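You operate a simulated robot arm through the tools that you are given. There is no shell and no other tool.

You are at the controls of a simulated robot arm. One attempt, no reset.

JOB
Set the air conditioner to 23 degrees, then test the brush in the pull tester to about 15 N.
Fine: clamp it with the orange arm; end with the wheel slack, the arm open, the brush in its nest.

Only the result counts: the job must be done as asked and must still hold three seconds after the hand-in. Knocking over, shifting, dropping, spilling or breaking anything else fails it.

ROBOT AND FRAMES
A 6-joint arm with a two-finger gripper, fixed in place. Base frame: the origin is on the floor under the middle of its stand, x ahead of it, y to its left, z up; the work surface is at about z = 0.77. Lengths are in m, angles in degrees, forces in N, time in s.
It reaches about 1.417 m from its shoulder. Its first joint turns from -166.0 to 166.0 degrees. Payload 3.43 kg.
The tool frame sits at the grasp point between the pads (the TCP): z along the fingers, y along the line on which they close. The tips reach 0.02 m beyond it. The gripper opens to 0.19 m; its body begins 0.248 m behind the TCP.
Orientation is that of the tool frame in the base frame, as a unit quaternion [x, y, z, w]. With the fingers straight down and closing along the base's y, the tool's x points along the base's -x, its y along +y and its z along -z.

CONTROLS
- The arm moves only by the tool play_rows. Its argument "moves" is a list of rows, each an object (a shift or turn left out is 0, a gripper value left out holds the last) with "dp": the shift along the base's x, y, z in units of 300 mm (1.0 is 300 mm), a list of three; "angular": the turn, a rotation vector about the base's x, y, z in units of 60 degrees (1.0 is 60 degrees), a list of three; "claw": the finger opening in m, from 0 to 0.19. In form: [{"dp": [dx, dy, dz], "angular": [ax, ay, az], "claw": claw}, ...]. A call has 1 to 20 rows; each row is the pose to reach, as a shift and turn from the pose commanded when the call began. A call with a number of a shift or a turn outside -1 to 1 is refused whole. A row lasts 0.2 s, in which the tool goes at most 0.05 m and 8.6 degrees; a call with a longer step from one row to the next is refused whole, and so is a gripper value outside its range. A pose out of reach is approached as far as the arm can. The call stops where the force on the tool passes 40 N (or 10 N more than at its start, if that is more) or the arm is blocked; 0.2 s more then pass. The fingers move at their own pace (about 0.153 m/s each) and stop on an object; they squeeze with about 28 N. The grip force told is the motor's: it shows also when the fingers shut on nothing. Time passes only in rows, and 0.2 s behind the last, so rows that repeat a pose let the fingers close. The reply holds the time, the measured pose of the TCP, the force on the tool along the base axes, the opening and the grip force, in the units named above and with some noise, with the torque about the TCP (base axes, N m) and any sound that the robot's microphone picked up, and new pictures: "pictures" is both (left out), scene, wrist or none.
- Cameras (640 x 400 px; columns grow to the right, rows downward): "scene" is fixed at [0.2201, 0.4996, 1.3858]; the picture's right is [-0.87, -0.49, 0.00], its down [-0.13, 0.23, -0.96] and it looks along [0.47, -0.84, -0.26] (base axes); focal length 345 px, centre (320, 200). "wrist" rides on the gripper at [0.07, -0.008, -0.288] in the tool frame; the picture's right is [0.12, 0.99, 0.00], its down [-0.96, 0.12, -0.25] and it looks along [-0.25, 0.03, 0.97] (tool axes); focal length 261 px, centre (320, 200). There is no depth. A picture from a camera that has moved, and an enlarged one, comes with that camera's place and axes in the base frame and with its lens.
- slide_trunk(by): moves the trunk up (or, below 0, down) by that many m; the arm rides with it, the base frame stays. It gives what a move gives, with no picture.
- enlarge(camera, box): a new picture of the part [left, top, right, bottom] of that camera's present view, enlarged. No time passes.
- finish_job(): hands the job in; it is judged then, once.

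Places have to be worked out from the pictures, the camera data and where the tool is seen. Open the gripper and draw the arm clear of the work before you hand the job in, unless the task says otherwise.

The tools are called after "Emit:" by a JSON object that holds its "name" and its "arguments". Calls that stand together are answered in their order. play_rows: Moves the arm, as the interface text tells. Its arguments: {"type":"object","properties":{"moves":{"type":"array","items":{"type":"object","properties":{"dp":{"type":"array","items":{"type":"number"}},"angular":{"type":"array","items":{"type":"number"}},"claw":{"type":"number"}}}},"pictures":{"type":"string","enum":["both","scene","wrist","none"]}},"required":["moves"]} The other tools are called the same way: slide_trunk (by) moves the trunk up or down; enlarge (camera, box) takes an enlarged picture of a part of a camera's view; finish_job () hands the job in.

At the start:

```text
time: 0.0
ee_pos: [0.4929, -0.5433, 1.4193]
ee_rot: [0.0, 1.0, 0.0, 0.0]
wrist_force: [0.3, -0.3, 0.3]
ft_torque: [-0.02, 0.01, 0.06]
width: 0.19
grasp_force: 0.2
trunk travel left (down, up): [-0.35, 0.09]
```

scene: 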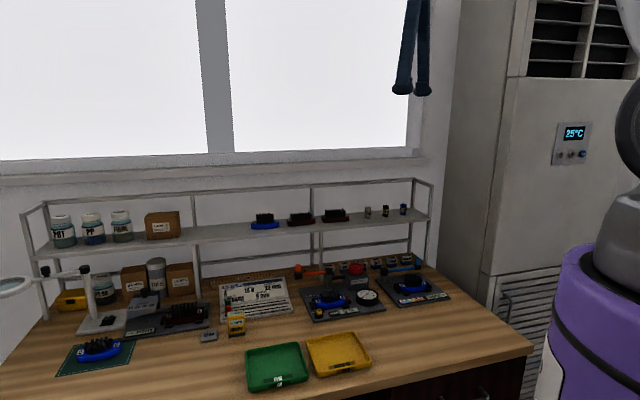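
wrist: 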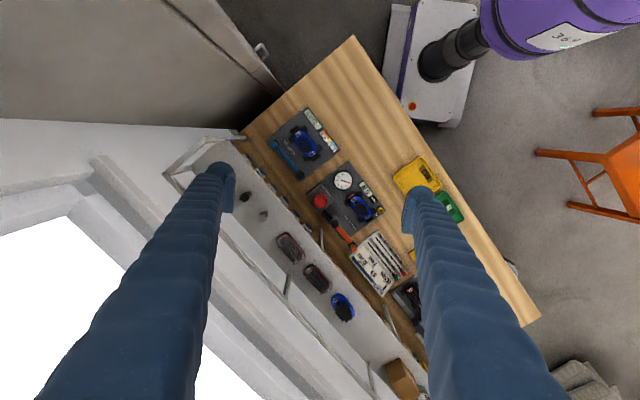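

The scene shows a bench with several fixtures and an AC panel reading 25°C on the right. I'll enlarge the relevant areas first, before moving anything.

Emit:
{"name": "enlarge", "arguments": {"camera": "scene", "box": [540, 110, 604, 174]}}

Emit:
{"name": "enlarge", "arguments": {"camera": "scene", "box": [280, 250, 460, 340]}}

Emit:
{"name": "enlarge", "arguments": {"camera": "wrist", "box": [240, 90, 420, 290]}}

Emit:
{"name": "enlarge", "arguments": {"camera": "scene", "box": [200, 260, 320, 340]}}

```text
6.25 times, centred on (572, 142) of scene
camera zoom: at [0.2201, 0.4996, 1.3858], right [-0.87, -0.49, 0.0], down [-0.13, 0.23, -0.96], along [0.47, -0.84, -0.26], focal length 2158 px, centre (-1255, 562)
```

zoom: 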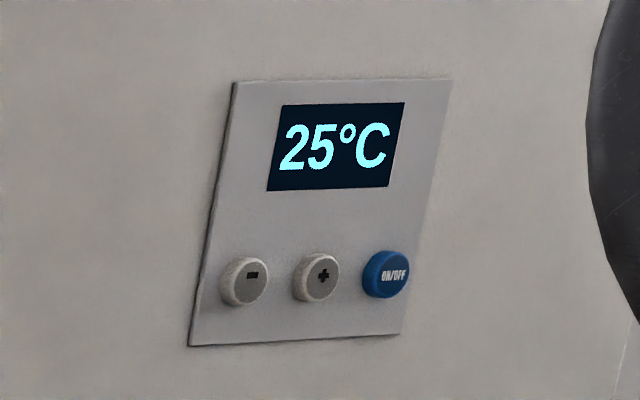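

```text
3.56 times, centred on (370, 295) of scene
camera zoom: at [0.2201, 0.4996, 1.3858], right [-0.87, -0.49, 0.0], down [-0.13, 0.23, -0.96], along [0.47, -0.84, -0.26], focal length 1227 px, centre (142, -138)
```

zoom: 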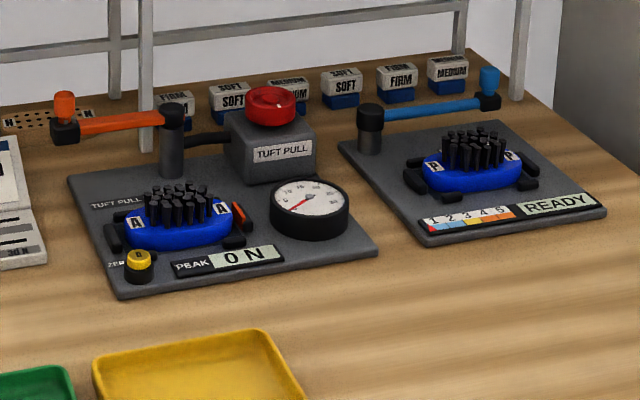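

```text
2.00 times, centred on (330, 190) of wrist
camera zoom: at [0.4218, -0.5514, 1.7086], right [-0.12, 0.99, 0.0], down [0.96, 0.12, 0.25], along [0.25, 0.03, -0.97], focal length 521 px, centre (300, 220)
```

zoom: 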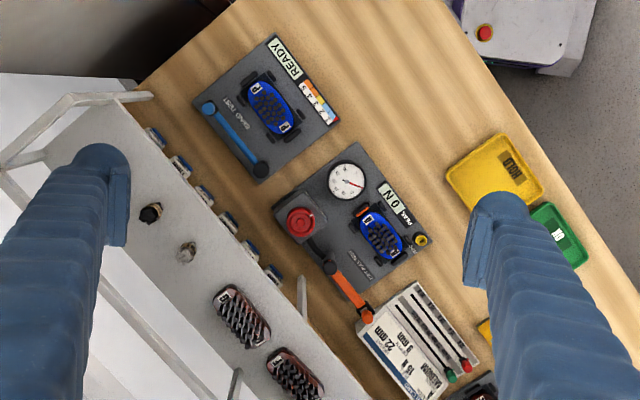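

```text
5.00 times, centred on (260, 300) of scene
camera zoom: at [0.2201, 0.4996, 1.3858], right [-0.87, -0.49, 0.0], down [-0.13, 0.23, -0.96], along [0.47, -0.84, -0.26], focal length 1726 px, centre (620, -300)
```

zoom: 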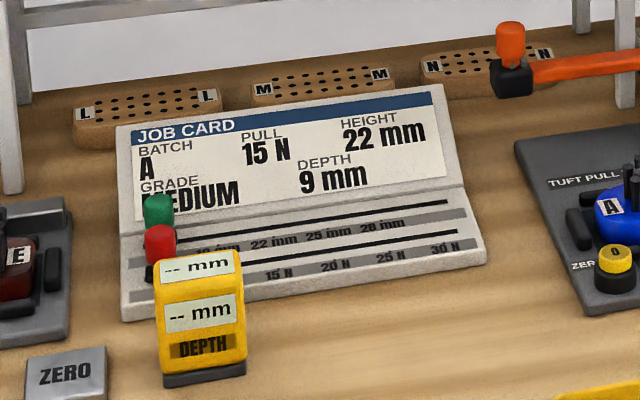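

The "−" button is the leftmost of the three on the AC panel, and the tester (orange arm, red wheel, gauge, brush A) sits in the middle of the bench. Next I'll check the finger shape and the gauge scale.

Emit:
{"name": "enlarge", "arguments": {"camera": "wrist", "box": [170, 130, 270, 230]}}

Emit:
{"name": "enlarge", "arguments": {"camera": "wrist", "box": [380, 150, 480, 250]}}

Emit:
{"name": "enlarge", "arguments": {"camera": "wrist", "box": [220, 20, 300, 90]}}

Emit:
{"name": "enlarge", "arguments": {"camera": "scene", "box": [290, 255, 390, 335]}}

Emit:
{"name": "enlarge", "arguments": {"camera": "scene", "box": [350, 280, 385, 310]}}

```text
4.00 times, centred on (220, 180) of wrist
camera zoom: at [0.4218, -0.5514, 1.7086], right [-0.12, 0.99, 0.0], down [0.96, 0.12, 0.25], along [0.25, 0.03, -0.97], focal length 1043 px, centre (720, 280)
```

zoom: 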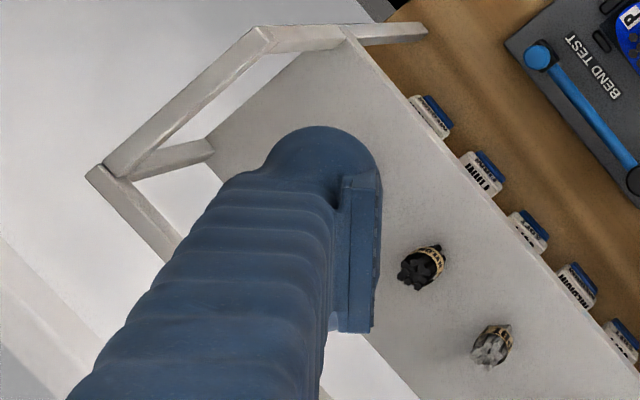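

```text
4.00 times, centred on (430, 200) of wrist
camera zoom: at [0.4218, -0.5514, 1.7086], right [-0.12, 0.99, 0.0], down [0.96, 0.12, 0.25], along [0.25, 0.03, -0.97], focal length 1043 px, centre (-120, 200)
```

zoom: 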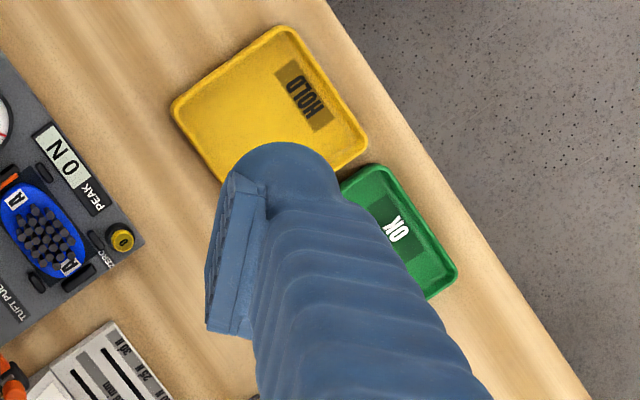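

```text
5.71 times, centred on (260, 55) of wrist
camera zoom: at [0.4218, -0.5514, 1.7086], right [-0.12, 0.99, 0.0], down [0.96, 0.12, 0.25], along [0.25, 0.03, -0.97], focal length 1489 px, centre (663, 1029)
```

zoom: 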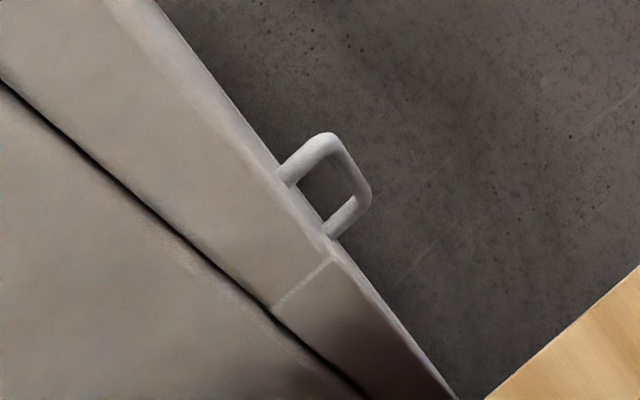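

```text
5.00 times, centred on (340, 295) of scene
camera zoom: at [0.2201, 0.4996, 1.3858], right [-0.87, -0.49, 0.0], down [-0.13, 0.23, -0.96], along [0.47, -0.84, -0.26], focal length 1726 px, centre (220, -275)
```

zoom: 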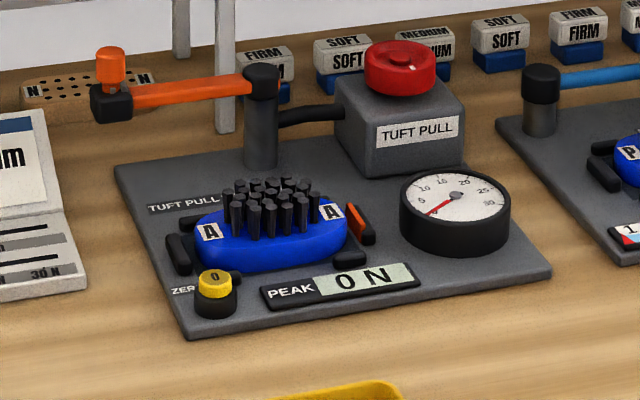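

```text
13.33 times, centred on (368, 295) of scene
camera zoom: at [0.2201, 0.4996, 1.3858], right [-0.87, -0.49, 0.0], down [-0.13, 0.23, -0.96], along [0.47, -0.84, -0.26], focal length 4603 px, centre (-313, -1067)
```

zoom: 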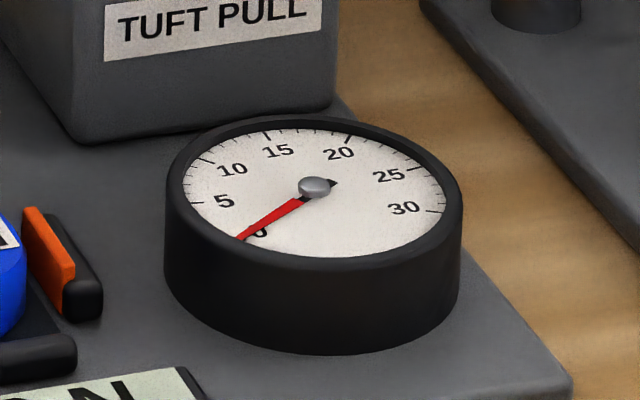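

The AC front face looks parallel to the window wall, facing about (-0.707, 0.707), with the panel near (0.04, -1.01, 1.26). I'll move at height toward the space in front of it while turning the gripper -45° about z.

Emit:
{"name": "play_rows", "arguments": {"moves": [{"dp": [-0.12, -0.05, 0], "angular": [0, 0, -0.1]}, {"dp": [-0.26, -0.11, 0], "angular": [0, 0, -0.2]}, {"dp": [-0.4, -0.17, 0], "angular": [0, 0, -0.31]}, {"dp": [-0.54, -0.23, 0], "angular": [0, 0, -0.42]}, {"dp": [-0.68, -0.29, 0], "angular": [0, 0, -0.53]}, {"dp": [-0.82, -0.35, 0], "angular": [0, 0, -0.64]}, {"dp": [-0.95, -0.4, 0], "angular": [0, 0, -0.75]}], "pictures": "both"}}

```text
time: 1.6
ee_pos: [0.2058, -0.6655, 1.4178]
ee_rot: [0.384, 0.923, 0.0, 0.001]
wrist_force: [-0.1, -0.3, 0.0]
ft_torque: [-0.01, -0.03, -0.01]
width: 0.1898
grasp_force: 0.1
trunk travel left (down, up): [-0.35, 0.09]
camera wrist: at [0.1487, -0.6211, 1.7074], right [0.62, 0.79, 0.0], down [0.76, -0.6, 0.25], along [0.2, -0.15, -0.97], focal length 261 px, centre (320, 200)
```

scene: 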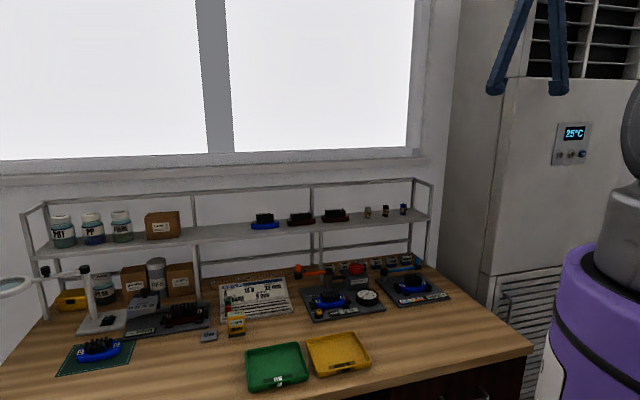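
wrist: 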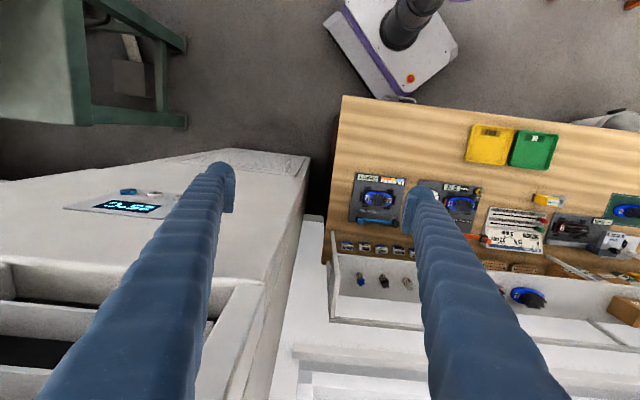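

The AC panel's display triangulates to about (0.05, -0.94, 1.30). I'll move in front of it and pitch the gripper toward horizontal to face it.

Emit:
{"name": "play_rows", "arguments": {"moves": [{"dp": [-0.095, -0.02, -0.03], "angular": [-0.088, -0.088, 0]}, {"dp": [-0.19, -0.04, -0.06], "angular": [-0.177, -0.177, 0]}, {"dp": [-0.285, -0.06, -0.1], "angular": [-0.265, -0.265, 0]}, {"dp": [-0.38, -0.08, -0.14], "angular": [-0.354, -0.354, 0]}, {"dp": [-0.475, -0.1, -0.18], "angular": [-0.442, -0.442, 0]}, {"dp": [-0.57, -0.12, -0.22], "angular": [-0.53, -0.53, 0]}, {"dp": [-0.665, -0.14, -0.26], "angular": [-0.619, -0.619, 0]}, {"dp": [-0.76, -0.16, -0.3], "angular": [-0.707, -0.707, 0]}, {"dp": [-0.855, -0.18, -0.34], "angular": [-0.795, -0.795, 0]}, {"dp": [-0.95, -0.2, -0.37], "angular": [-0.884, -0.884, 0]}], "pictures": "both"}}

```text
time: 3.8
ee_pos: [-0.0837, -0.7243, 1.3092]
ee_rot: [0.304, 0.732, -0.233, 0.564]
wrist_force: [-0.3, 0.5, 0.1]
ft_torque: [-0.02, -0.05, 0.13]
width: 0.1899
grasp_force: 0.0
trunk travel left (down, up): [-0.35, 0.09]
camera wrist: at [-0.2997, -0.5203, 1.3163], right [0.68, 0.72, -0.11], down [0.09, 0.08, 0.99], along [0.73, -0.69, -0.01], focal length 261 px, centre (320, 200)
```

scene: 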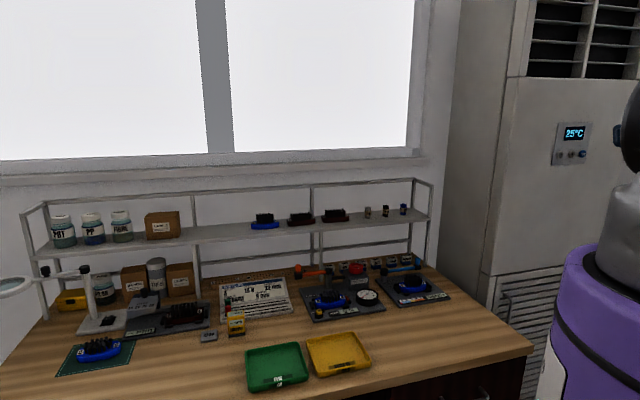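
wrist: 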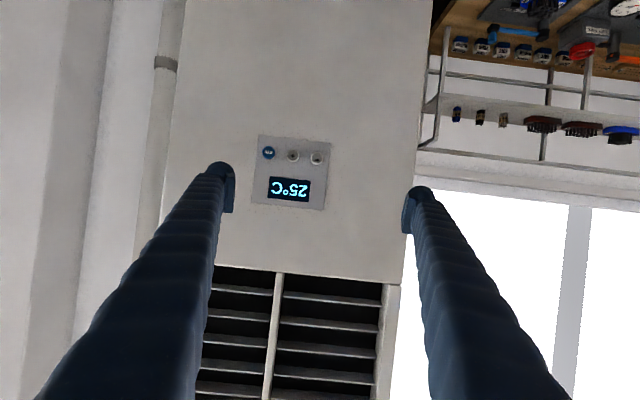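

The wrist camera now faces the panel upside down, so "−" is the rightmost button in this view, near (0.08, -0.90, 1.23). I'll enlarge to refine its place.

Emit:
{"name": "enlarge", "arguments": {"camera": "wrist", "box": [240, 125, 340, 215]}}

Emit:
{"name": "enlarge", "arguments": {"camera": "wrist", "box": [170, 140, 250, 220]}}

```text
4.44 times, centred on (290, 170) of wrist
camera zoom: at [-0.2997, -0.5203, 1.3163], right [0.68, 0.72, -0.11], down [0.09, 0.08, 0.99], along [0.73, -0.69, -0.01], focal length 1158 px, centre (453, 333)
```

zoom: 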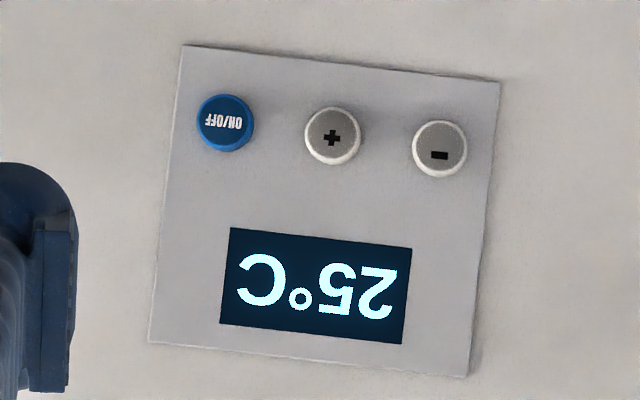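

```text
5.00 times, centred on (210, 180) of wrist
camera zoom: at [-0.2997, -0.5203, 1.3163], right [0.68, 0.72, -0.11], down [0.09, 0.08, 0.99], along [0.73, -0.69, -0.01], focal length 1303 px, centre (870, 300)
```

zoom: 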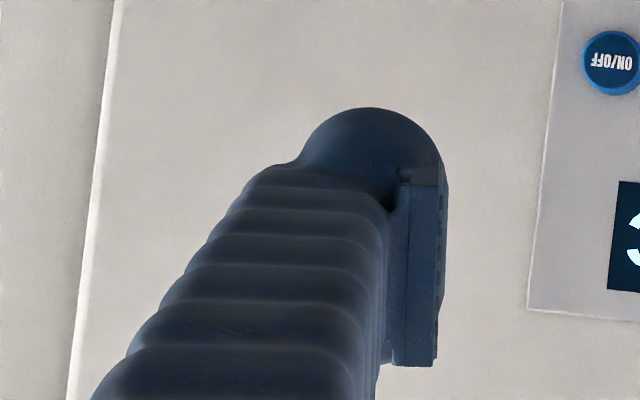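

Refined: "−" is at about (0.082, -0.901, 1.226), with "+" 50 mm further right. I'll go to a standoff with the gripper level and yawed 15°, so that only the right-hand (−y) finger leads, with the opening narrowed to 0.10 m.

Emit:
{"name": "play_rows", "arguments": {"moves": [{"dp": [0.08, -0.038, -0.046], "angular": [-0.026, -0.033, 0.042], "claw": 0.1}, {"dp": [0.16, -0.075, -0.091], "angular": [-0.051, -0.067, 0.083], "claw": 0.1}, {"dp": [0.24, -0.113, -0.137], "angular": [-0.077, -0.1, 0.125], "claw": 0.1}, {"dp": [0.32, -0.15, -0.183], "angular": [-0.103, -0.133, 0.167], "claw": 0.1}, {"dp": [0.4, -0.188, -0.229], "angular": [-0.128, -0.167, 0.208], "claw": 0.1}, {"dp": [0.4837, -0.2257, -0.2743], "angular": [-0.154, -0.2, 0.25], "claw": 0.1}, {"dp": [0.4837, -0.2257, -0.2743], "angular": [-0.154, -0.2, 0.25], "claw": 0.1}], "pictures": "both"}}

```text
time: 5.4
ee_pos: [0.0657, -0.7913, 1.2271]
ee_rot: [0.183, 0.682, -0.183, 0.684]
wrist_force: [-0.2, -0.5, 0.6]
ft_torque: [-0.04, -0.06, 0.12]
width: 0.0999
grasp_force: 0.1
trunk travel left (down, up): [-0.35, 0.09]
camera wrist: at [-0.1885, -0.6543, 1.1578], right [0.5, 0.86, -0.12], down [-0.16, 0.23, 0.96], along [0.85, -0.46, 0.25], focal length 261 px, centre (320, 200)
```

scene: 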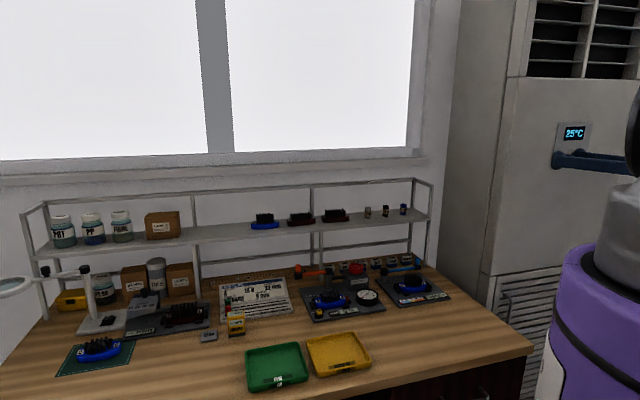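
wrist: 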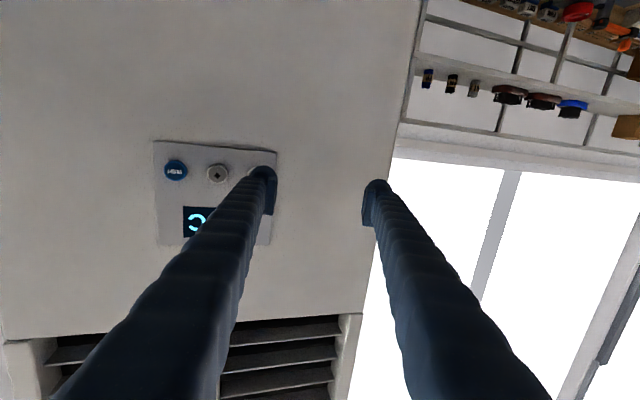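

The projected "−" location (258,175) matches the sliver of button seen behind the fingertip, so the alignment is good. I'll advance along the panel normal in small steps and look for contact.

Emit:
{"name": "play_rows", "arguments": {"moves": [{"dp": [0.045, -0.045, 0]}, {"dp": [0.085, -0.085, 0]}, {"dp": [0.1, -0.1, 0]}], "pictures": "both"}}

```text
time: 6.2
ee_pos: [0.0958, -0.8203, 1.2273]
ee_rot: [0.182, 0.683, -0.183, 0.684]
wrist_force: [0.0, 0.8, -0.4]
ft_torque: [-0.01, -0.02, 0.0]
width: 0.0999
grasp_force: 0.0
trunk travel left (down, up): [-0.35, 0.09]
camera wrist: at [-0.1582, -0.6842, 1.1575], right [0.5, 0.86, -0.12], down [-0.16, 0.22, 0.96], along [0.85, -0.46, 0.25], focal length 261 px, centre (320, 200)
```

scene: 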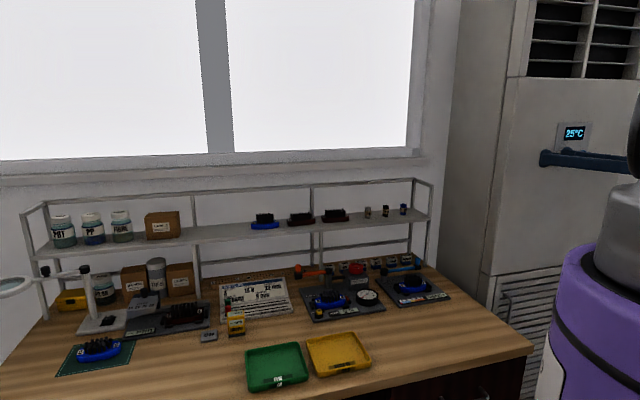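
wrist: 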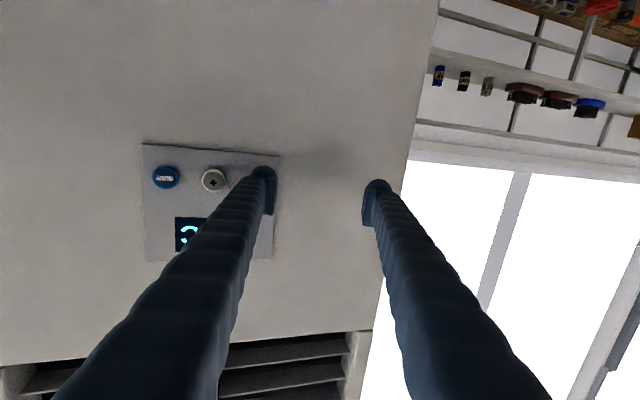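

No contact yet. I'll step forward in 3 mm rows.

Emit:
{"name": "play_rows", "arguments": {"moves": [{"dp": [0.007, -0.007, 0]}, {"dp": [0.014, -0.014, 0]}, {"dp": [0.021, -0.021, 0]}], "pictures": "none"}}

Emit:
{"name": "enlarge", "arguments": {"camera": "scene", "box": [530, 110, 604, 174]}}

```text
time: 7.0
ee_pos: [0.1027, -0.8267, 1.2262]
ee_rot: [0.182, 0.682, -0.183, 0.684]
wrist_force: [0.5, -0.1, -0.5]
ft_torque: [-0.01, 0.02, -0.04]
width: 0.0998
grasp_force: 0.0
trunk travel left (down, up): [-0.35, 0.09]
```

```text
6.25 times, centred on (567, 142) of scene
camera zoom: at [0.2201, 0.4996, 1.3858], right [-0.87, -0.49, 0.0], down [-0.13, 0.23, -0.96], along [0.47, -0.84, -0.26], focal length 2158 px, centre (-1224, 562)
```

zoom: 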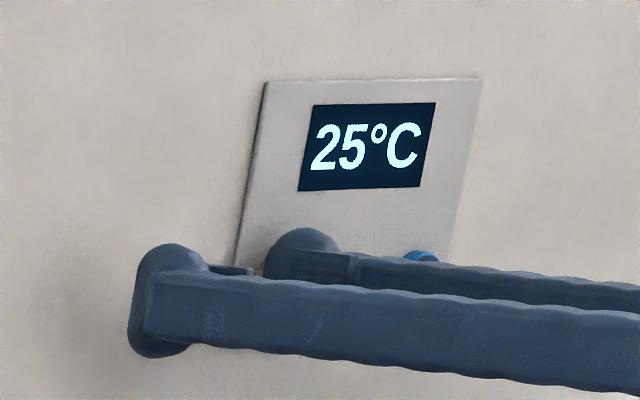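

Still no force. I'll keep advancing slowly.

Emit:
{"name": "play_rows", "arguments": {"moves": [{"dp": [0.006, -0.006, 0]}, {"dp": [0.012, -0.012, 0]}, {"dp": [0.018, -0.018, 0]}], "pictures": "none"}}

Emit:
{"name": "enlarge", "arguments": {"camera": "scene", "box": [530, 110, 604, 174]}}

```text
time: 7.8
ee_pos: [0.1059, -0.8312, 1.2269]
ee_rot: [0.183, 0.681, -0.183, 0.685]
wrist_force: [-17.3, 16.9, -4.0]
ft_torque: [0.28, 0.05, -1.45]
width: 0.0981
grasp_force: 0.0
trunk travel left (down, up): [-0.35, 0.09]
heard: click
```

```text
6.25 times, centred on (567, 142) of scene
camera zoom: at [0.2201, 0.4996, 1.3858], right [-0.87, -0.49, 0.0], down [-0.13, 0.23, -0.96], along [0.47, -0.84, -0.26], focal length 2158 px, centre (-1224, 562)
```

zoom: 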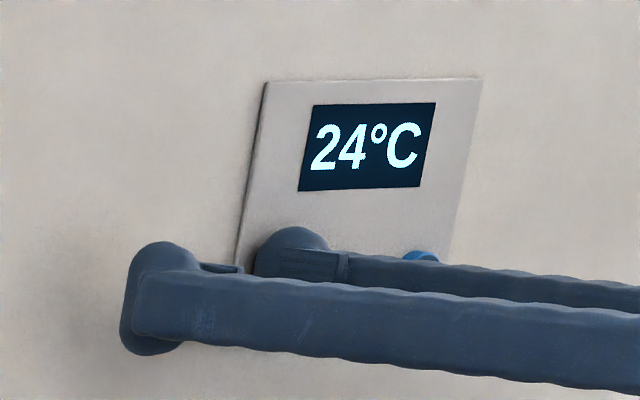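

The press clicked and the display shows 24 °C. I'll back off 15 mm to release the button, then check the display.

Emit:
{"name": "play_rows", "arguments": {"moves": [{"dp": [-0.012, 0.012, 0]}, {"dp": [-0.036, 0.036, 0]}, {"dp": [-0.036, 0.036, 0]}], "pictures": "none"}}

Emit:
{"name": "enlarge", "arguments": {"camera": "scene", "box": [530, 110, 604, 174]}}

```text
time: 8.6
ee_pos: [0.0993, -0.8217, 1.2281]
ee_rot: [0.182, 0.682, -0.184, 0.684]
wrist_force: [0.2, -0.4, 0.4]
ft_torque: [0.02, 0.02, -0.03]
width: 0.0999
grasp_force: 0.1
trunk travel left (down, up): [-0.35, 0.09]
```

```text
6.25 times, centred on (567, 142) of scene
camera zoom: at [0.2201, 0.4996, 1.3858], right [-0.87, -0.49, 0.0], down [-0.13, 0.23, -0.96], along [0.47, -0.84, -0.26], focal length 2158 px, centre (-1224, 562)
```

zoom: 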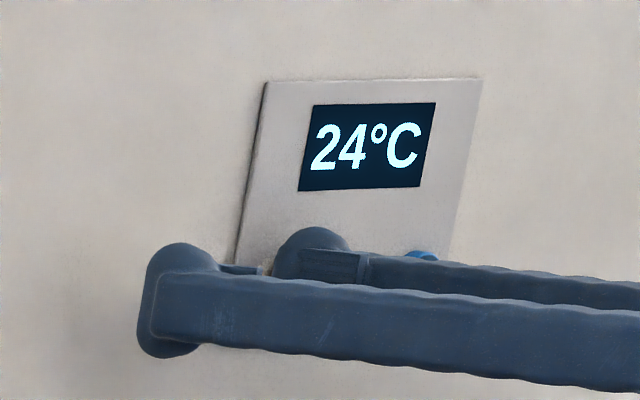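

The button is released and the display holds 24 °C. I'll press once more to the same depth, then draw back.

Emit:
{"name": "play_rows", "arguments": {"moves": [{"dp": [0.012, -0.012, 0]}, {"dp": [0.024, -0.024, 0]}, {"dp": [0.03, -0.03, 0]}, {"dp": [0.036, -0.036, 0]}], "pictures": "none"}}

Emit:
{"name": "enlarge", "arguments": {"camera": "scene", "box": [530, 110, 604, 174]}}

```text
time: 9.6
ee_pos: [0.106, -0.8316, 1.228]
ee_rot: [0.182, 0.682, -0.183, 0.685]
wrist_force: [-15.7, 18.6, -4.0]
ft_torque: [0.29, 0.02, -1.39]
width: 0.0973
grasp_force: 0.1
trunk travel left (down, up): [-0.35, 0.09]
heard: click
```

```text
6.25 times, centred on (567, 142) of scene
camera zoom: at [0.2201, 0.4996, 1.3858], right [-0.87, -0.49, 0.0], down [-0.13, 0.23, -0.96], along [0.47, -0.84, -0.26], focal length 2158 px, centre (-1224, 562)
```

zoom: 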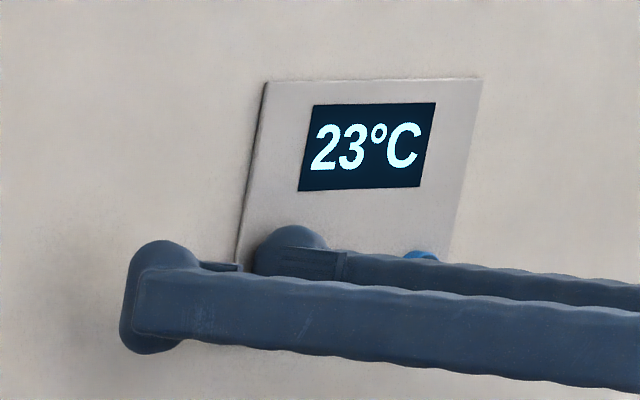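

The display shows 23 °C. I'll retreat straight back from the panel, then rise and turn the fingers down again.

Emit:
{"name": "play_rows", "arguments": {"moves": [{"dp": [-0.1, 0.1, 0]}, {"dp": [-0.21, 0.21, 0]}, {"dp": [-0.32, 0.32, 0]}, {"dp": [-0.42, 0.42, 0]}, {"dp": [-0.42, 0.42, 0.08], "angular": [0.069, 0.119, 0]}, {"dp": [-0.42, 0.42, 0.16], "angular": [0.138, 0.238, 0]}, {"dp": [-0.42, 0.42, 0.24], "angular": [0.206, 0.357, 0]}, {"dp": [-0.42, 0.42, 0.32], "angular": [0.275, 0.476, 0]}, {"dp": [-0.42, 0.42, 0.4], "angular": [0.344, 0.595, 0]}, {"dp": [-0.42, 0.42, 0.48], "angular": [0.413, 0.714, 0]}, {"dp": [-0.42, 0.42, 0.55], "angular": [0.481, 0.833, 0]}, {"dp": [-0.42, 0.42, 0.6], "angular": [0.55, 0.953, 0]}], "pictures": "scene"}}

Emit:
{"name": "enlarge", "arguments": {"camera": "scene", "box": [530, 110, 604, 174]}}

```text
time: 12.2
ee_pos: [-0.0162, -0.7062, 1.4074]
ee_rot: [0.252, 0.945, -0.053, 0.199]
wrist_force: [0.2, -0.5, -0.5]
ft_torque: [0.03, 0.11, -0.03]
width: 0.1001
grasp_force: 0.1
trunk travel left (down, up): [-0.35, 0.09]
```

scene: 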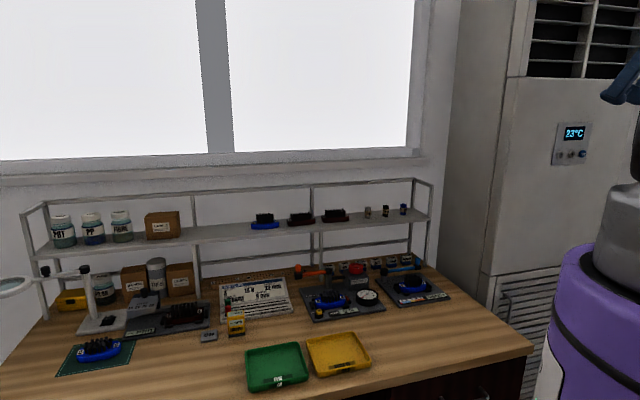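

```text
6.25 times, centred on (567, 142) of scene
camera zoom: at [0.2201, 0.4996, 1.3858], right [-0.87, -0.49, 0.0], down [-0.13, 0.23, -0.96], along [0.47, -0.84, -0.26], focal length 2158 px, centre (-1224, 562)
```

zoom: 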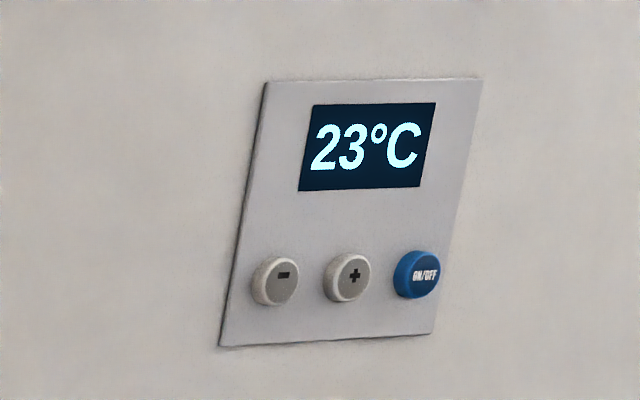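

The AC is set. Now I'll level the gripper to straight down, with the closing line along the bench, and head over to the tester at height.

Emit:
{"name": "play_rows", "arguments": {"moves": [{"dp": [0.12, 0.084, 0], "angular": [0.0305, 0.0398, -0.0308]}, {"dp": [0.24, 0.167, 0], "angular": [0.061, 0.0795, -0.0615]}, {"dp": [0.36, 0.25, 0], "angular": [0.0915, 0.119, -0.0923]}, {"dp": [0.48, 0.335, 0], "angular": [0.122, 0.159, -0.123]}, {"dp": [0.6, 0.42, 0], "angular": [0.1525, 0.199, -0.154]}, {"dp": [0.72, 0.5, 0], "angular": [0.183, 0.2385, -0.1845]}, {"dp": [0.85, 0.585, 0], "angular": [0.2135, 0.278, -0.215]}, {"dp": [0.97, 0.67, 0], "angular": [0.244, 0.318, -0.246]}], "pictures": "none"}}

Emit:
{"name": "play_rows", "arguments": {"moves": [{"dp": [0.12, 0.08, -0.08]}, {"dp": [0.24, 0.16, -0.16]}, {"dp": [0.36, 0.24, -0.24]}, {"dp": [0.48, 0.32, -0.32]}, {"dp": [0.6, 0.4, -0.4]}, {"dp": [0.72, 0.48, -0.48]}, {"dp": [0.85, 0.57, -0.57]}, {"dp": [0.98, 0.65, -0.65]}, {"dp": [0.98, 0.65, -0.65]}], "pictures": "both"}}

```text
time: 14.0
ee_pos: [0.2761, -0.5035, 1.406]
ee_rot: [0.382, 0.924, 0.0, 0.0]
wrist_force: [0.6, -0.5, 0.5]
ft_torque: [-0.02, 0.14, 0.03]
width: 0.0998
grasp_force: 0.1
trunk travel left (down, up): [-0.35, 0.09]
```

```text
refused: row 7 steps farther than a row can; nothing moved
```

The second call was refused because its steps were too long. I'll resend it with smaller ones.

Emit:
{"name": "play_rows", "arguments": {"moves": [{"dp": [0.109, 0.072, -0.072]}, {"dp": [0.218, 0.144, -0.144]}, {"dp": [0.327, 0.217, -0.217]}, {"dp": [0.436, 0.289, -0.289]}, {"dp": [0.545, 0.361, -0.361]}, {"dp": [0.654, 0.433, -0.433]}, {"dp": [0.763, 0.506, -0.506]}, {"dp": [0.872, 0.578, -0.578]}, {"dp": [0.98, 0.65, -0.65]}, {"dp": [0.98, 0.65, -0.65]}], "pictures": "both"}}

```text
time: 16.2
ee_pos: [0.5662, -0.3095, 1.2126]
ee_rot: [0.382, 0.924, 0.0, 0.002]
wrist_force: [-1.4, -0.1, 0.5]
ft_torque: [-0.04, -0.11, 0.01]
width: 0.0998
grasp_force: 0.1
trunk travel left (down, up): [-0.35, 0.09]
camera wrist: at [0.5084, -0.265, 1.5006], right [0.62, 0.79, 0.0], down [0.76, -0.6, 0.25], along [0.2, -0.15, -0.97], focal length 261 px, centre (320, 200)
```

scene: 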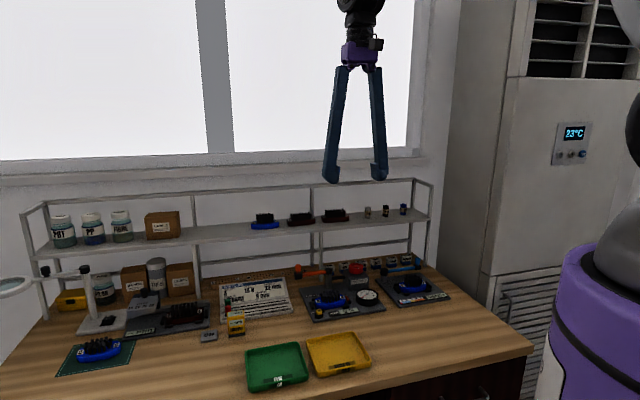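
wrist: 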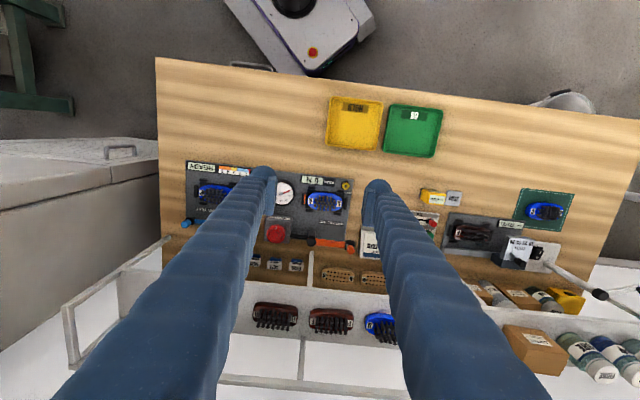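

The tester is in view between the fingers. I'll enlarge it to measure positions.

Emit:
{"name": "enlarge", "arguments": {"camera": "wrist", "box": [250, 165, 378, 245]}}

Emit:
{"name": "enlarge", "arguments": {"camera": "scene", "box": [285, 245, 395, 325]}}

```text
5.00 times, centred on (314, 205) of wrist
camera zoom: at [0.5084, -0.265, 1.5006], right [0.62, 0.79, 0.0], down [0.76, -0.6, 0.25], along [0.2, -0.15, -0.97], focal length 1303 px, centre (350, 175)
```

zoom: 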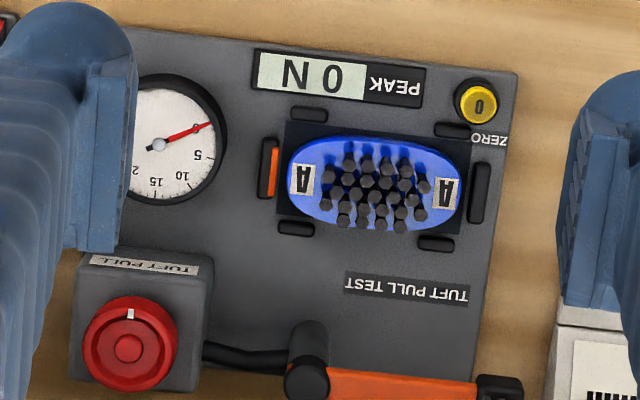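

```text
5.00 times, centred on (340, 285) of scene
camera zoom: at [0.2201, 0.4996, 1.3858], right [-0.87, -0.49, 0.0], down [-0.13, 0.23, -0.96], along [0.47, -0.84, -0.26], focal length 1726 px, centre (220, -225)
```

zoom: 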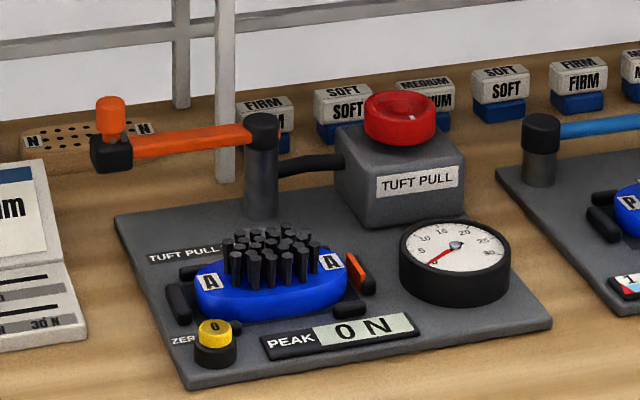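

I estimate wheel top ≈ (0.643, -0.516, 0.857), arm pivot ≈ (0.72, -0.458, 0.848), knob ≈ (0.80, -0.387, 0.86) and brush ≈ (0.665, -0.37). Next I'll check the gripper body's size and the space around the knob.

Emit:
{"name": "enlarge", "arguments": {"camera": "scene", "box": [310, 0, 410, 190]}}

Emit:
{"name": "enlarge", "arguments": {"camera": "wrist", "box": [270, 210, 390, 285]}}

Emit:
{"name": "enlarge", "arguments": {"camera": "scene", "box": [280, 255, 350, 295]}}

Emit:
{"name": "enlarge", "arguments": {"camera": "scene", "box": [230, 170, 450, 290]}}

```text
2.11 times, centred on (360, 95) of scene
camera zoom: at [0.2201, 0.4996, 1.3858], right [-0.87, -0.49, 0.0], down [-0.13, 0.23, -0.96], along [0.47, -0.84, -0.26], focal length 727 px, centre (236, 421)
```

zoom: 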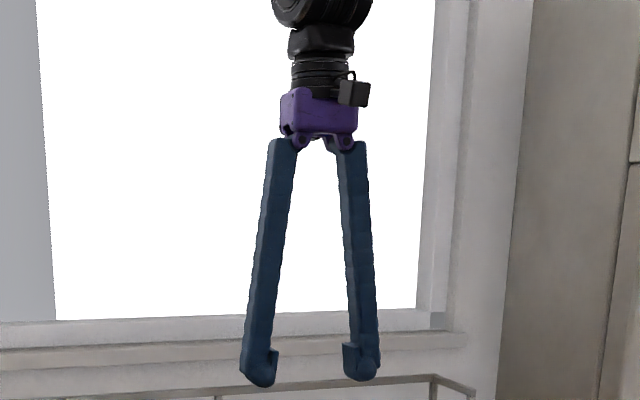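

```text
5.33 times, centred on (330, 248) of wrist
camera zoom: at [0.5084, -0.265, 1.5006], right [0.62, 0.79, 0.0], down [0.76, -0.6, 0.25], along [0.2, -0.15, -0.97], focal length 1390 px, centre (267, -53)
```

zoom: 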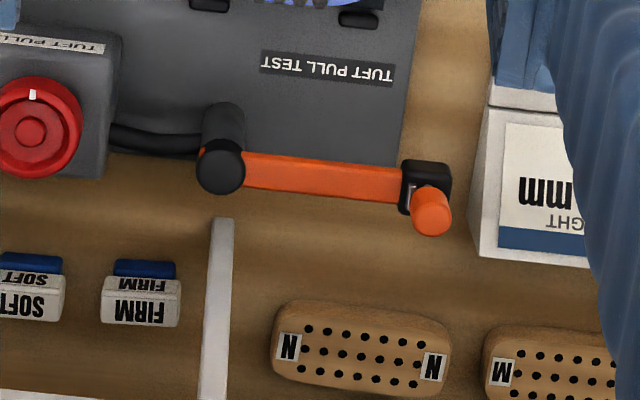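

```text
9.14 times, centred on (315, 275) of scene
camera zoom: at [0.2201, 0.4996, 1.3858], right [-0.87, -0.49, 0.0], down [-0.13, 0.23, -0.96], along [0.47, -0.84, -0.26], focal length 3156 px, centre (366, -486)
```

zoom: 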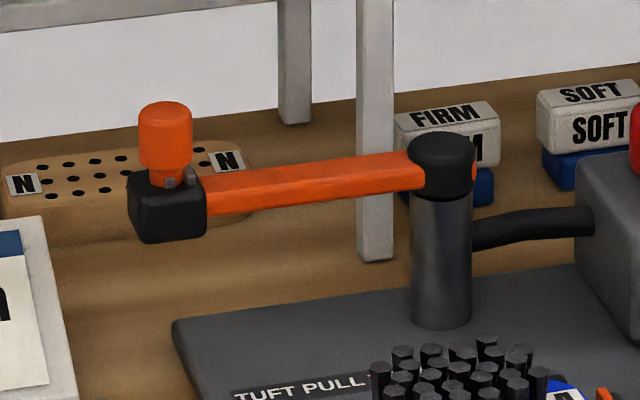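

```text
2.91 times, centred on (340, 230) of scene
camera zoom: at [0.2201, 0.4996, 1.3858], right [-0.87, -0.49, 0.0], down [-0.13, 0.23, -0.96], along [0.47, -0.84, -0.26], focal length 1004 px, centre (262, 113)
```

zoom: 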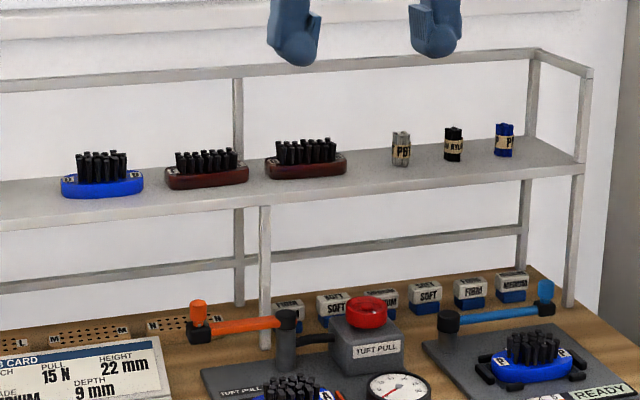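

The gripper body is slim and the shelf board front is at n≈0.90, so a vertical approach to the knob with the closing line along the bench clears it. I'll move above the knob for a close look.

Emit:
{"name": "play_rows", "arguments": {"moves": [{"dp": [0.123, -0.041, 0]}, {"dp": [0.246, -0.081, -0.05]}, {"dp": [0.369, -0.122, -0.15]}, {"dp": [0.492, -0.163, -0.26]}, {"dp": [0.615, -0.203, -0.38]}, {"dp": [0.738, -0.244, -0.5]}, {"dp": [0.738, -0.244, -0.6]}, {"dp": [0.738, -0.244, -0.6]}], "pictures": "both"}}

Emit:
{"name": "enlarge", "arguments": {"camera": "wrist", "box": [230, 120, 400, 230]}}

Emit:
{"name": "enlarge", "arguments": {"camera": "scene", "box": [270, 200, 350, 300]}}

```text
refused: row 4 steps farther than a row can; nothing moved
```

```text
3.64 times, centred on (315, 175) of wrist
camera zoom: at [0.5084, -0.265, 1.5006], right [0.62, 0.79, 0.0], down [0.76, -0.6, 0.25], along [0.2, -0.15, -0.97], focal length 948 px, centre (338, 291)
```

zoom: 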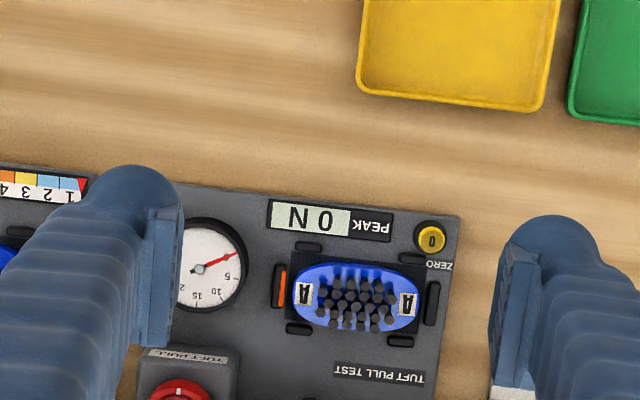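

```text
4.00 times, centred on (310, 250) of scene
camera zoom: at [0.2201, 0.4996, 1.3858], right [-0.87, -0.49, 0.0], down [-0.13, 0.23, -0.96], along [0.47, -0.84, -0.26], focal length 1381 px, centre (360, 0)
```

zoom: 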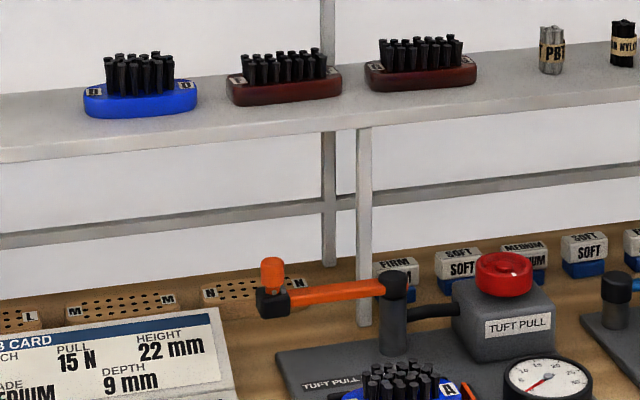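

Row 4 was too long a step, so that move was refused. I'll resend it with evenly spaced rows.

Emit:
{"name": "play_rows", "arguments": {"moves": [{"dp": [0.123, -0.041, 0]}, {"dp": [0.246, -0.081, -0.05]}, {"dp": [0.36, -0.12, -0.13]}, {"dp": [0.46, -0.153, -0.22]}, {"dp": [0.56, -0.186, -0.31]}, {"dp": [0.65, -0.216, -0.41]}, {"dp": [0.738, -0.244, -0.51]}, {"dp": [0.738, -0.244, -0.6]}, {"dp": [0.738, -0.244, -0.6]}], "pictures": "both"}}

Emit:
{"name": "enlarge", "arguments": {"camera": "wrist", "box": [230, 120, 400, 230]}}

Emit:
{"name": "enlarge", "arguments": {"camera": "scene", "box": [260, 180, 360, 300]}}

```text
time: 18.2
ee_pos: [0.7895, -0.3838, 1.0304]
ee_rot: [0.381, 0.925, 0.0, 0.001]
wrist_force: [-0.2, -0.9, 0.2]
ft_torque: [0.0, 0.02, -0.03]
width: 0.1
grasp_force: 0.0
trunk travel left (down, up): [-0.35, 0.09]
camera wrist: at [0.7319, -0.339, 1.3204], right [0.62, 0.79, 0.0], down [0.76, -0.6, 0.25], along [0.2, -0.15, -0.97], focal length 261 px, centre (320, 200)
```

scene: 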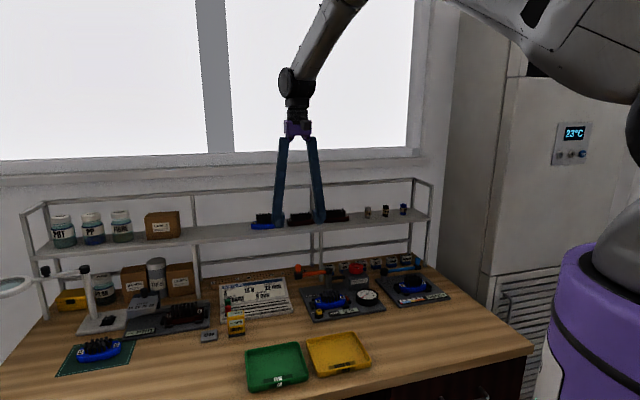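
wrist: 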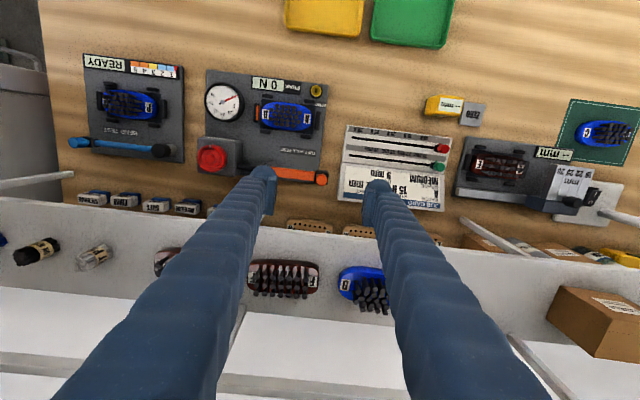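

```text
3.64 times, centred on (315, 175) of wrist
camera zoom: at [0.7319, -0.339, 1.3204], right [0.62, 0.79, 0.0], down [0.76, -0.6, 0.25], along [0.2, -0.15, -0.97], focal length 948 px, centre (338, 291)
```

zoom: 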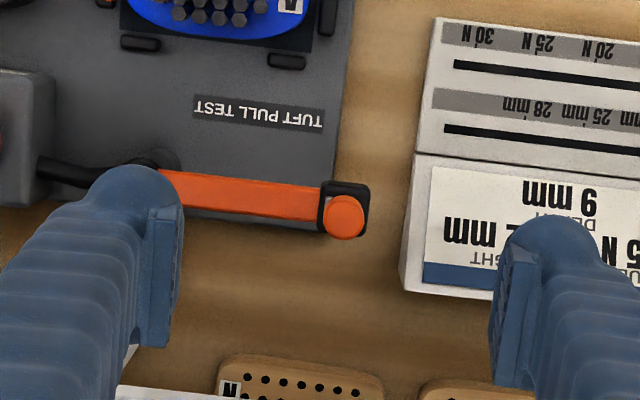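

```text
3.33 times, centred on (310, 240) of scene
camera zoom: at [0.2201, 0.4996, 1.3858], right [-0.87, -0.49, 0.0], down [-0.13, 0.23, -0.96], along [0.47, -0.84, -0.26], focal length 1151 px, centre (353, 67)
```

zoom: 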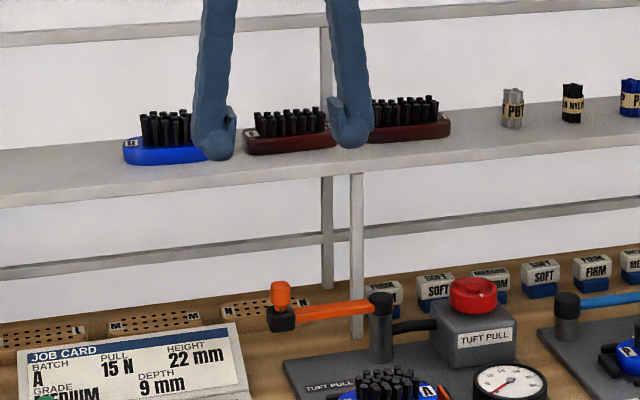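

Two wrist views put the knob top at about (0.797, -0.386, 0.865), nearly under the TCP. I'll narrow the opening to 0.06 and descend so the tips stop above the arm bar.

Emit:
{"name": "play_rows", "arguments": {"moves": [{"dp": [0.023, -0.007, -0.1], "claw": 0.06}, {"dp": [0.023, -0.007, -0.22], "claw": 0.06}, {"dp": [0.023, -0.007, -0.34], "claw": 0.06}, {"dp": [0.023, -0.007, -0.43], "claw": 0.06}, {"dp": [0.023, -0.007, -0.5], "claw": 0.06}, {"dp": [0.023, -0.007, -0.5], "claw": 0.06}], "pictures": "both"}}

Emit:
{"name": "enlarge", "arguments": {"camera": "wrist", "box": [250, 120, 390, 220]}}

Emit:
{"name": "enlarge", "arguments": {"camera": "scene", "box": [270, 230, 350, 300]}}

```text
time: 19.6
ee_pos: [0.7953, -0.3852, 0.8795]
ee_rot: [0.382, 0.924, 0.0, 0.0]
wrist_force: [0.2, -0.5, 0.8]
ft_torque: [0.02, 0.04, -0.01]
width: 0.0601
grasp_force: 0.0
trunk travel left (down, up): [-0.35, 0.09]
camera wrist: at [0.7383, -0.3415, 1.1691], right [0.62, 0.79, 0.0], down [0.76, -0.6, 0.25], along [0.2, -0.15, -0.97], focal length 261 px, centre (320, 200)
```

scene: 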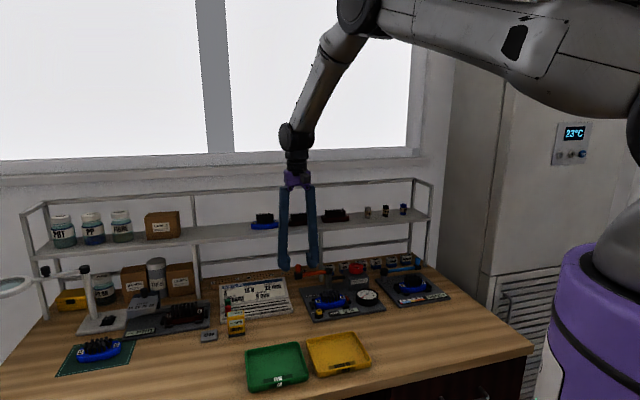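
wrist: 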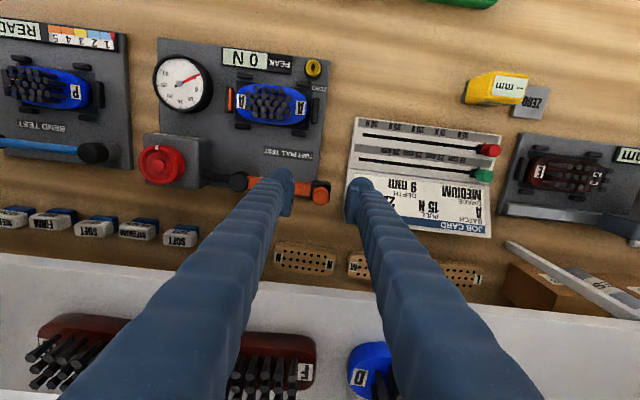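

```text
4.00 times, centred on (320, 170) of wrist
camera zoom: at [0.7383, -0.3415, 1.1691], right [0.62, 0.79, 0.0], down [0.76, -0.6, 0.25], along [0.2, -0.15, -0.97], focal length 1043 px, centre (320, 320)
```

zoom: 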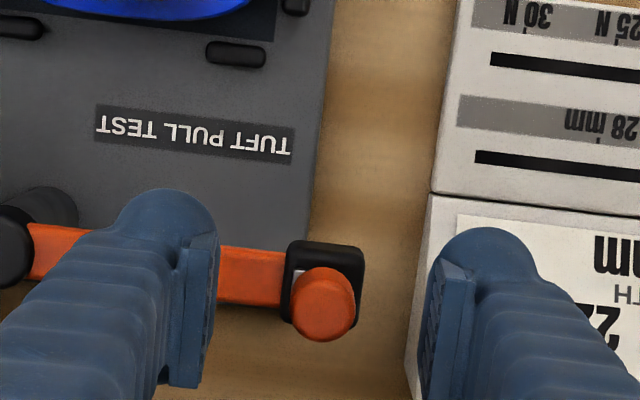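

```text
5.71 times, centred on (310, 265) of scene
camera zoom: at [0.2201, 0.4996, 1.3858], right [-0.87, -0.49, 0.0], down [-0.13, 0.23, -0.96], along [0.47, -0.84, -0.26], focal length 1973 px, centre (377, -171)
```

zoom: 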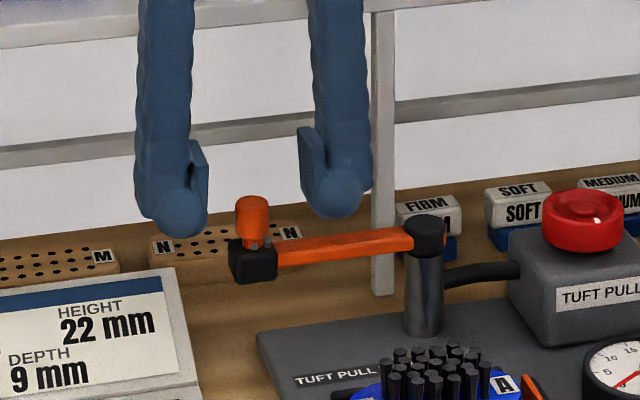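

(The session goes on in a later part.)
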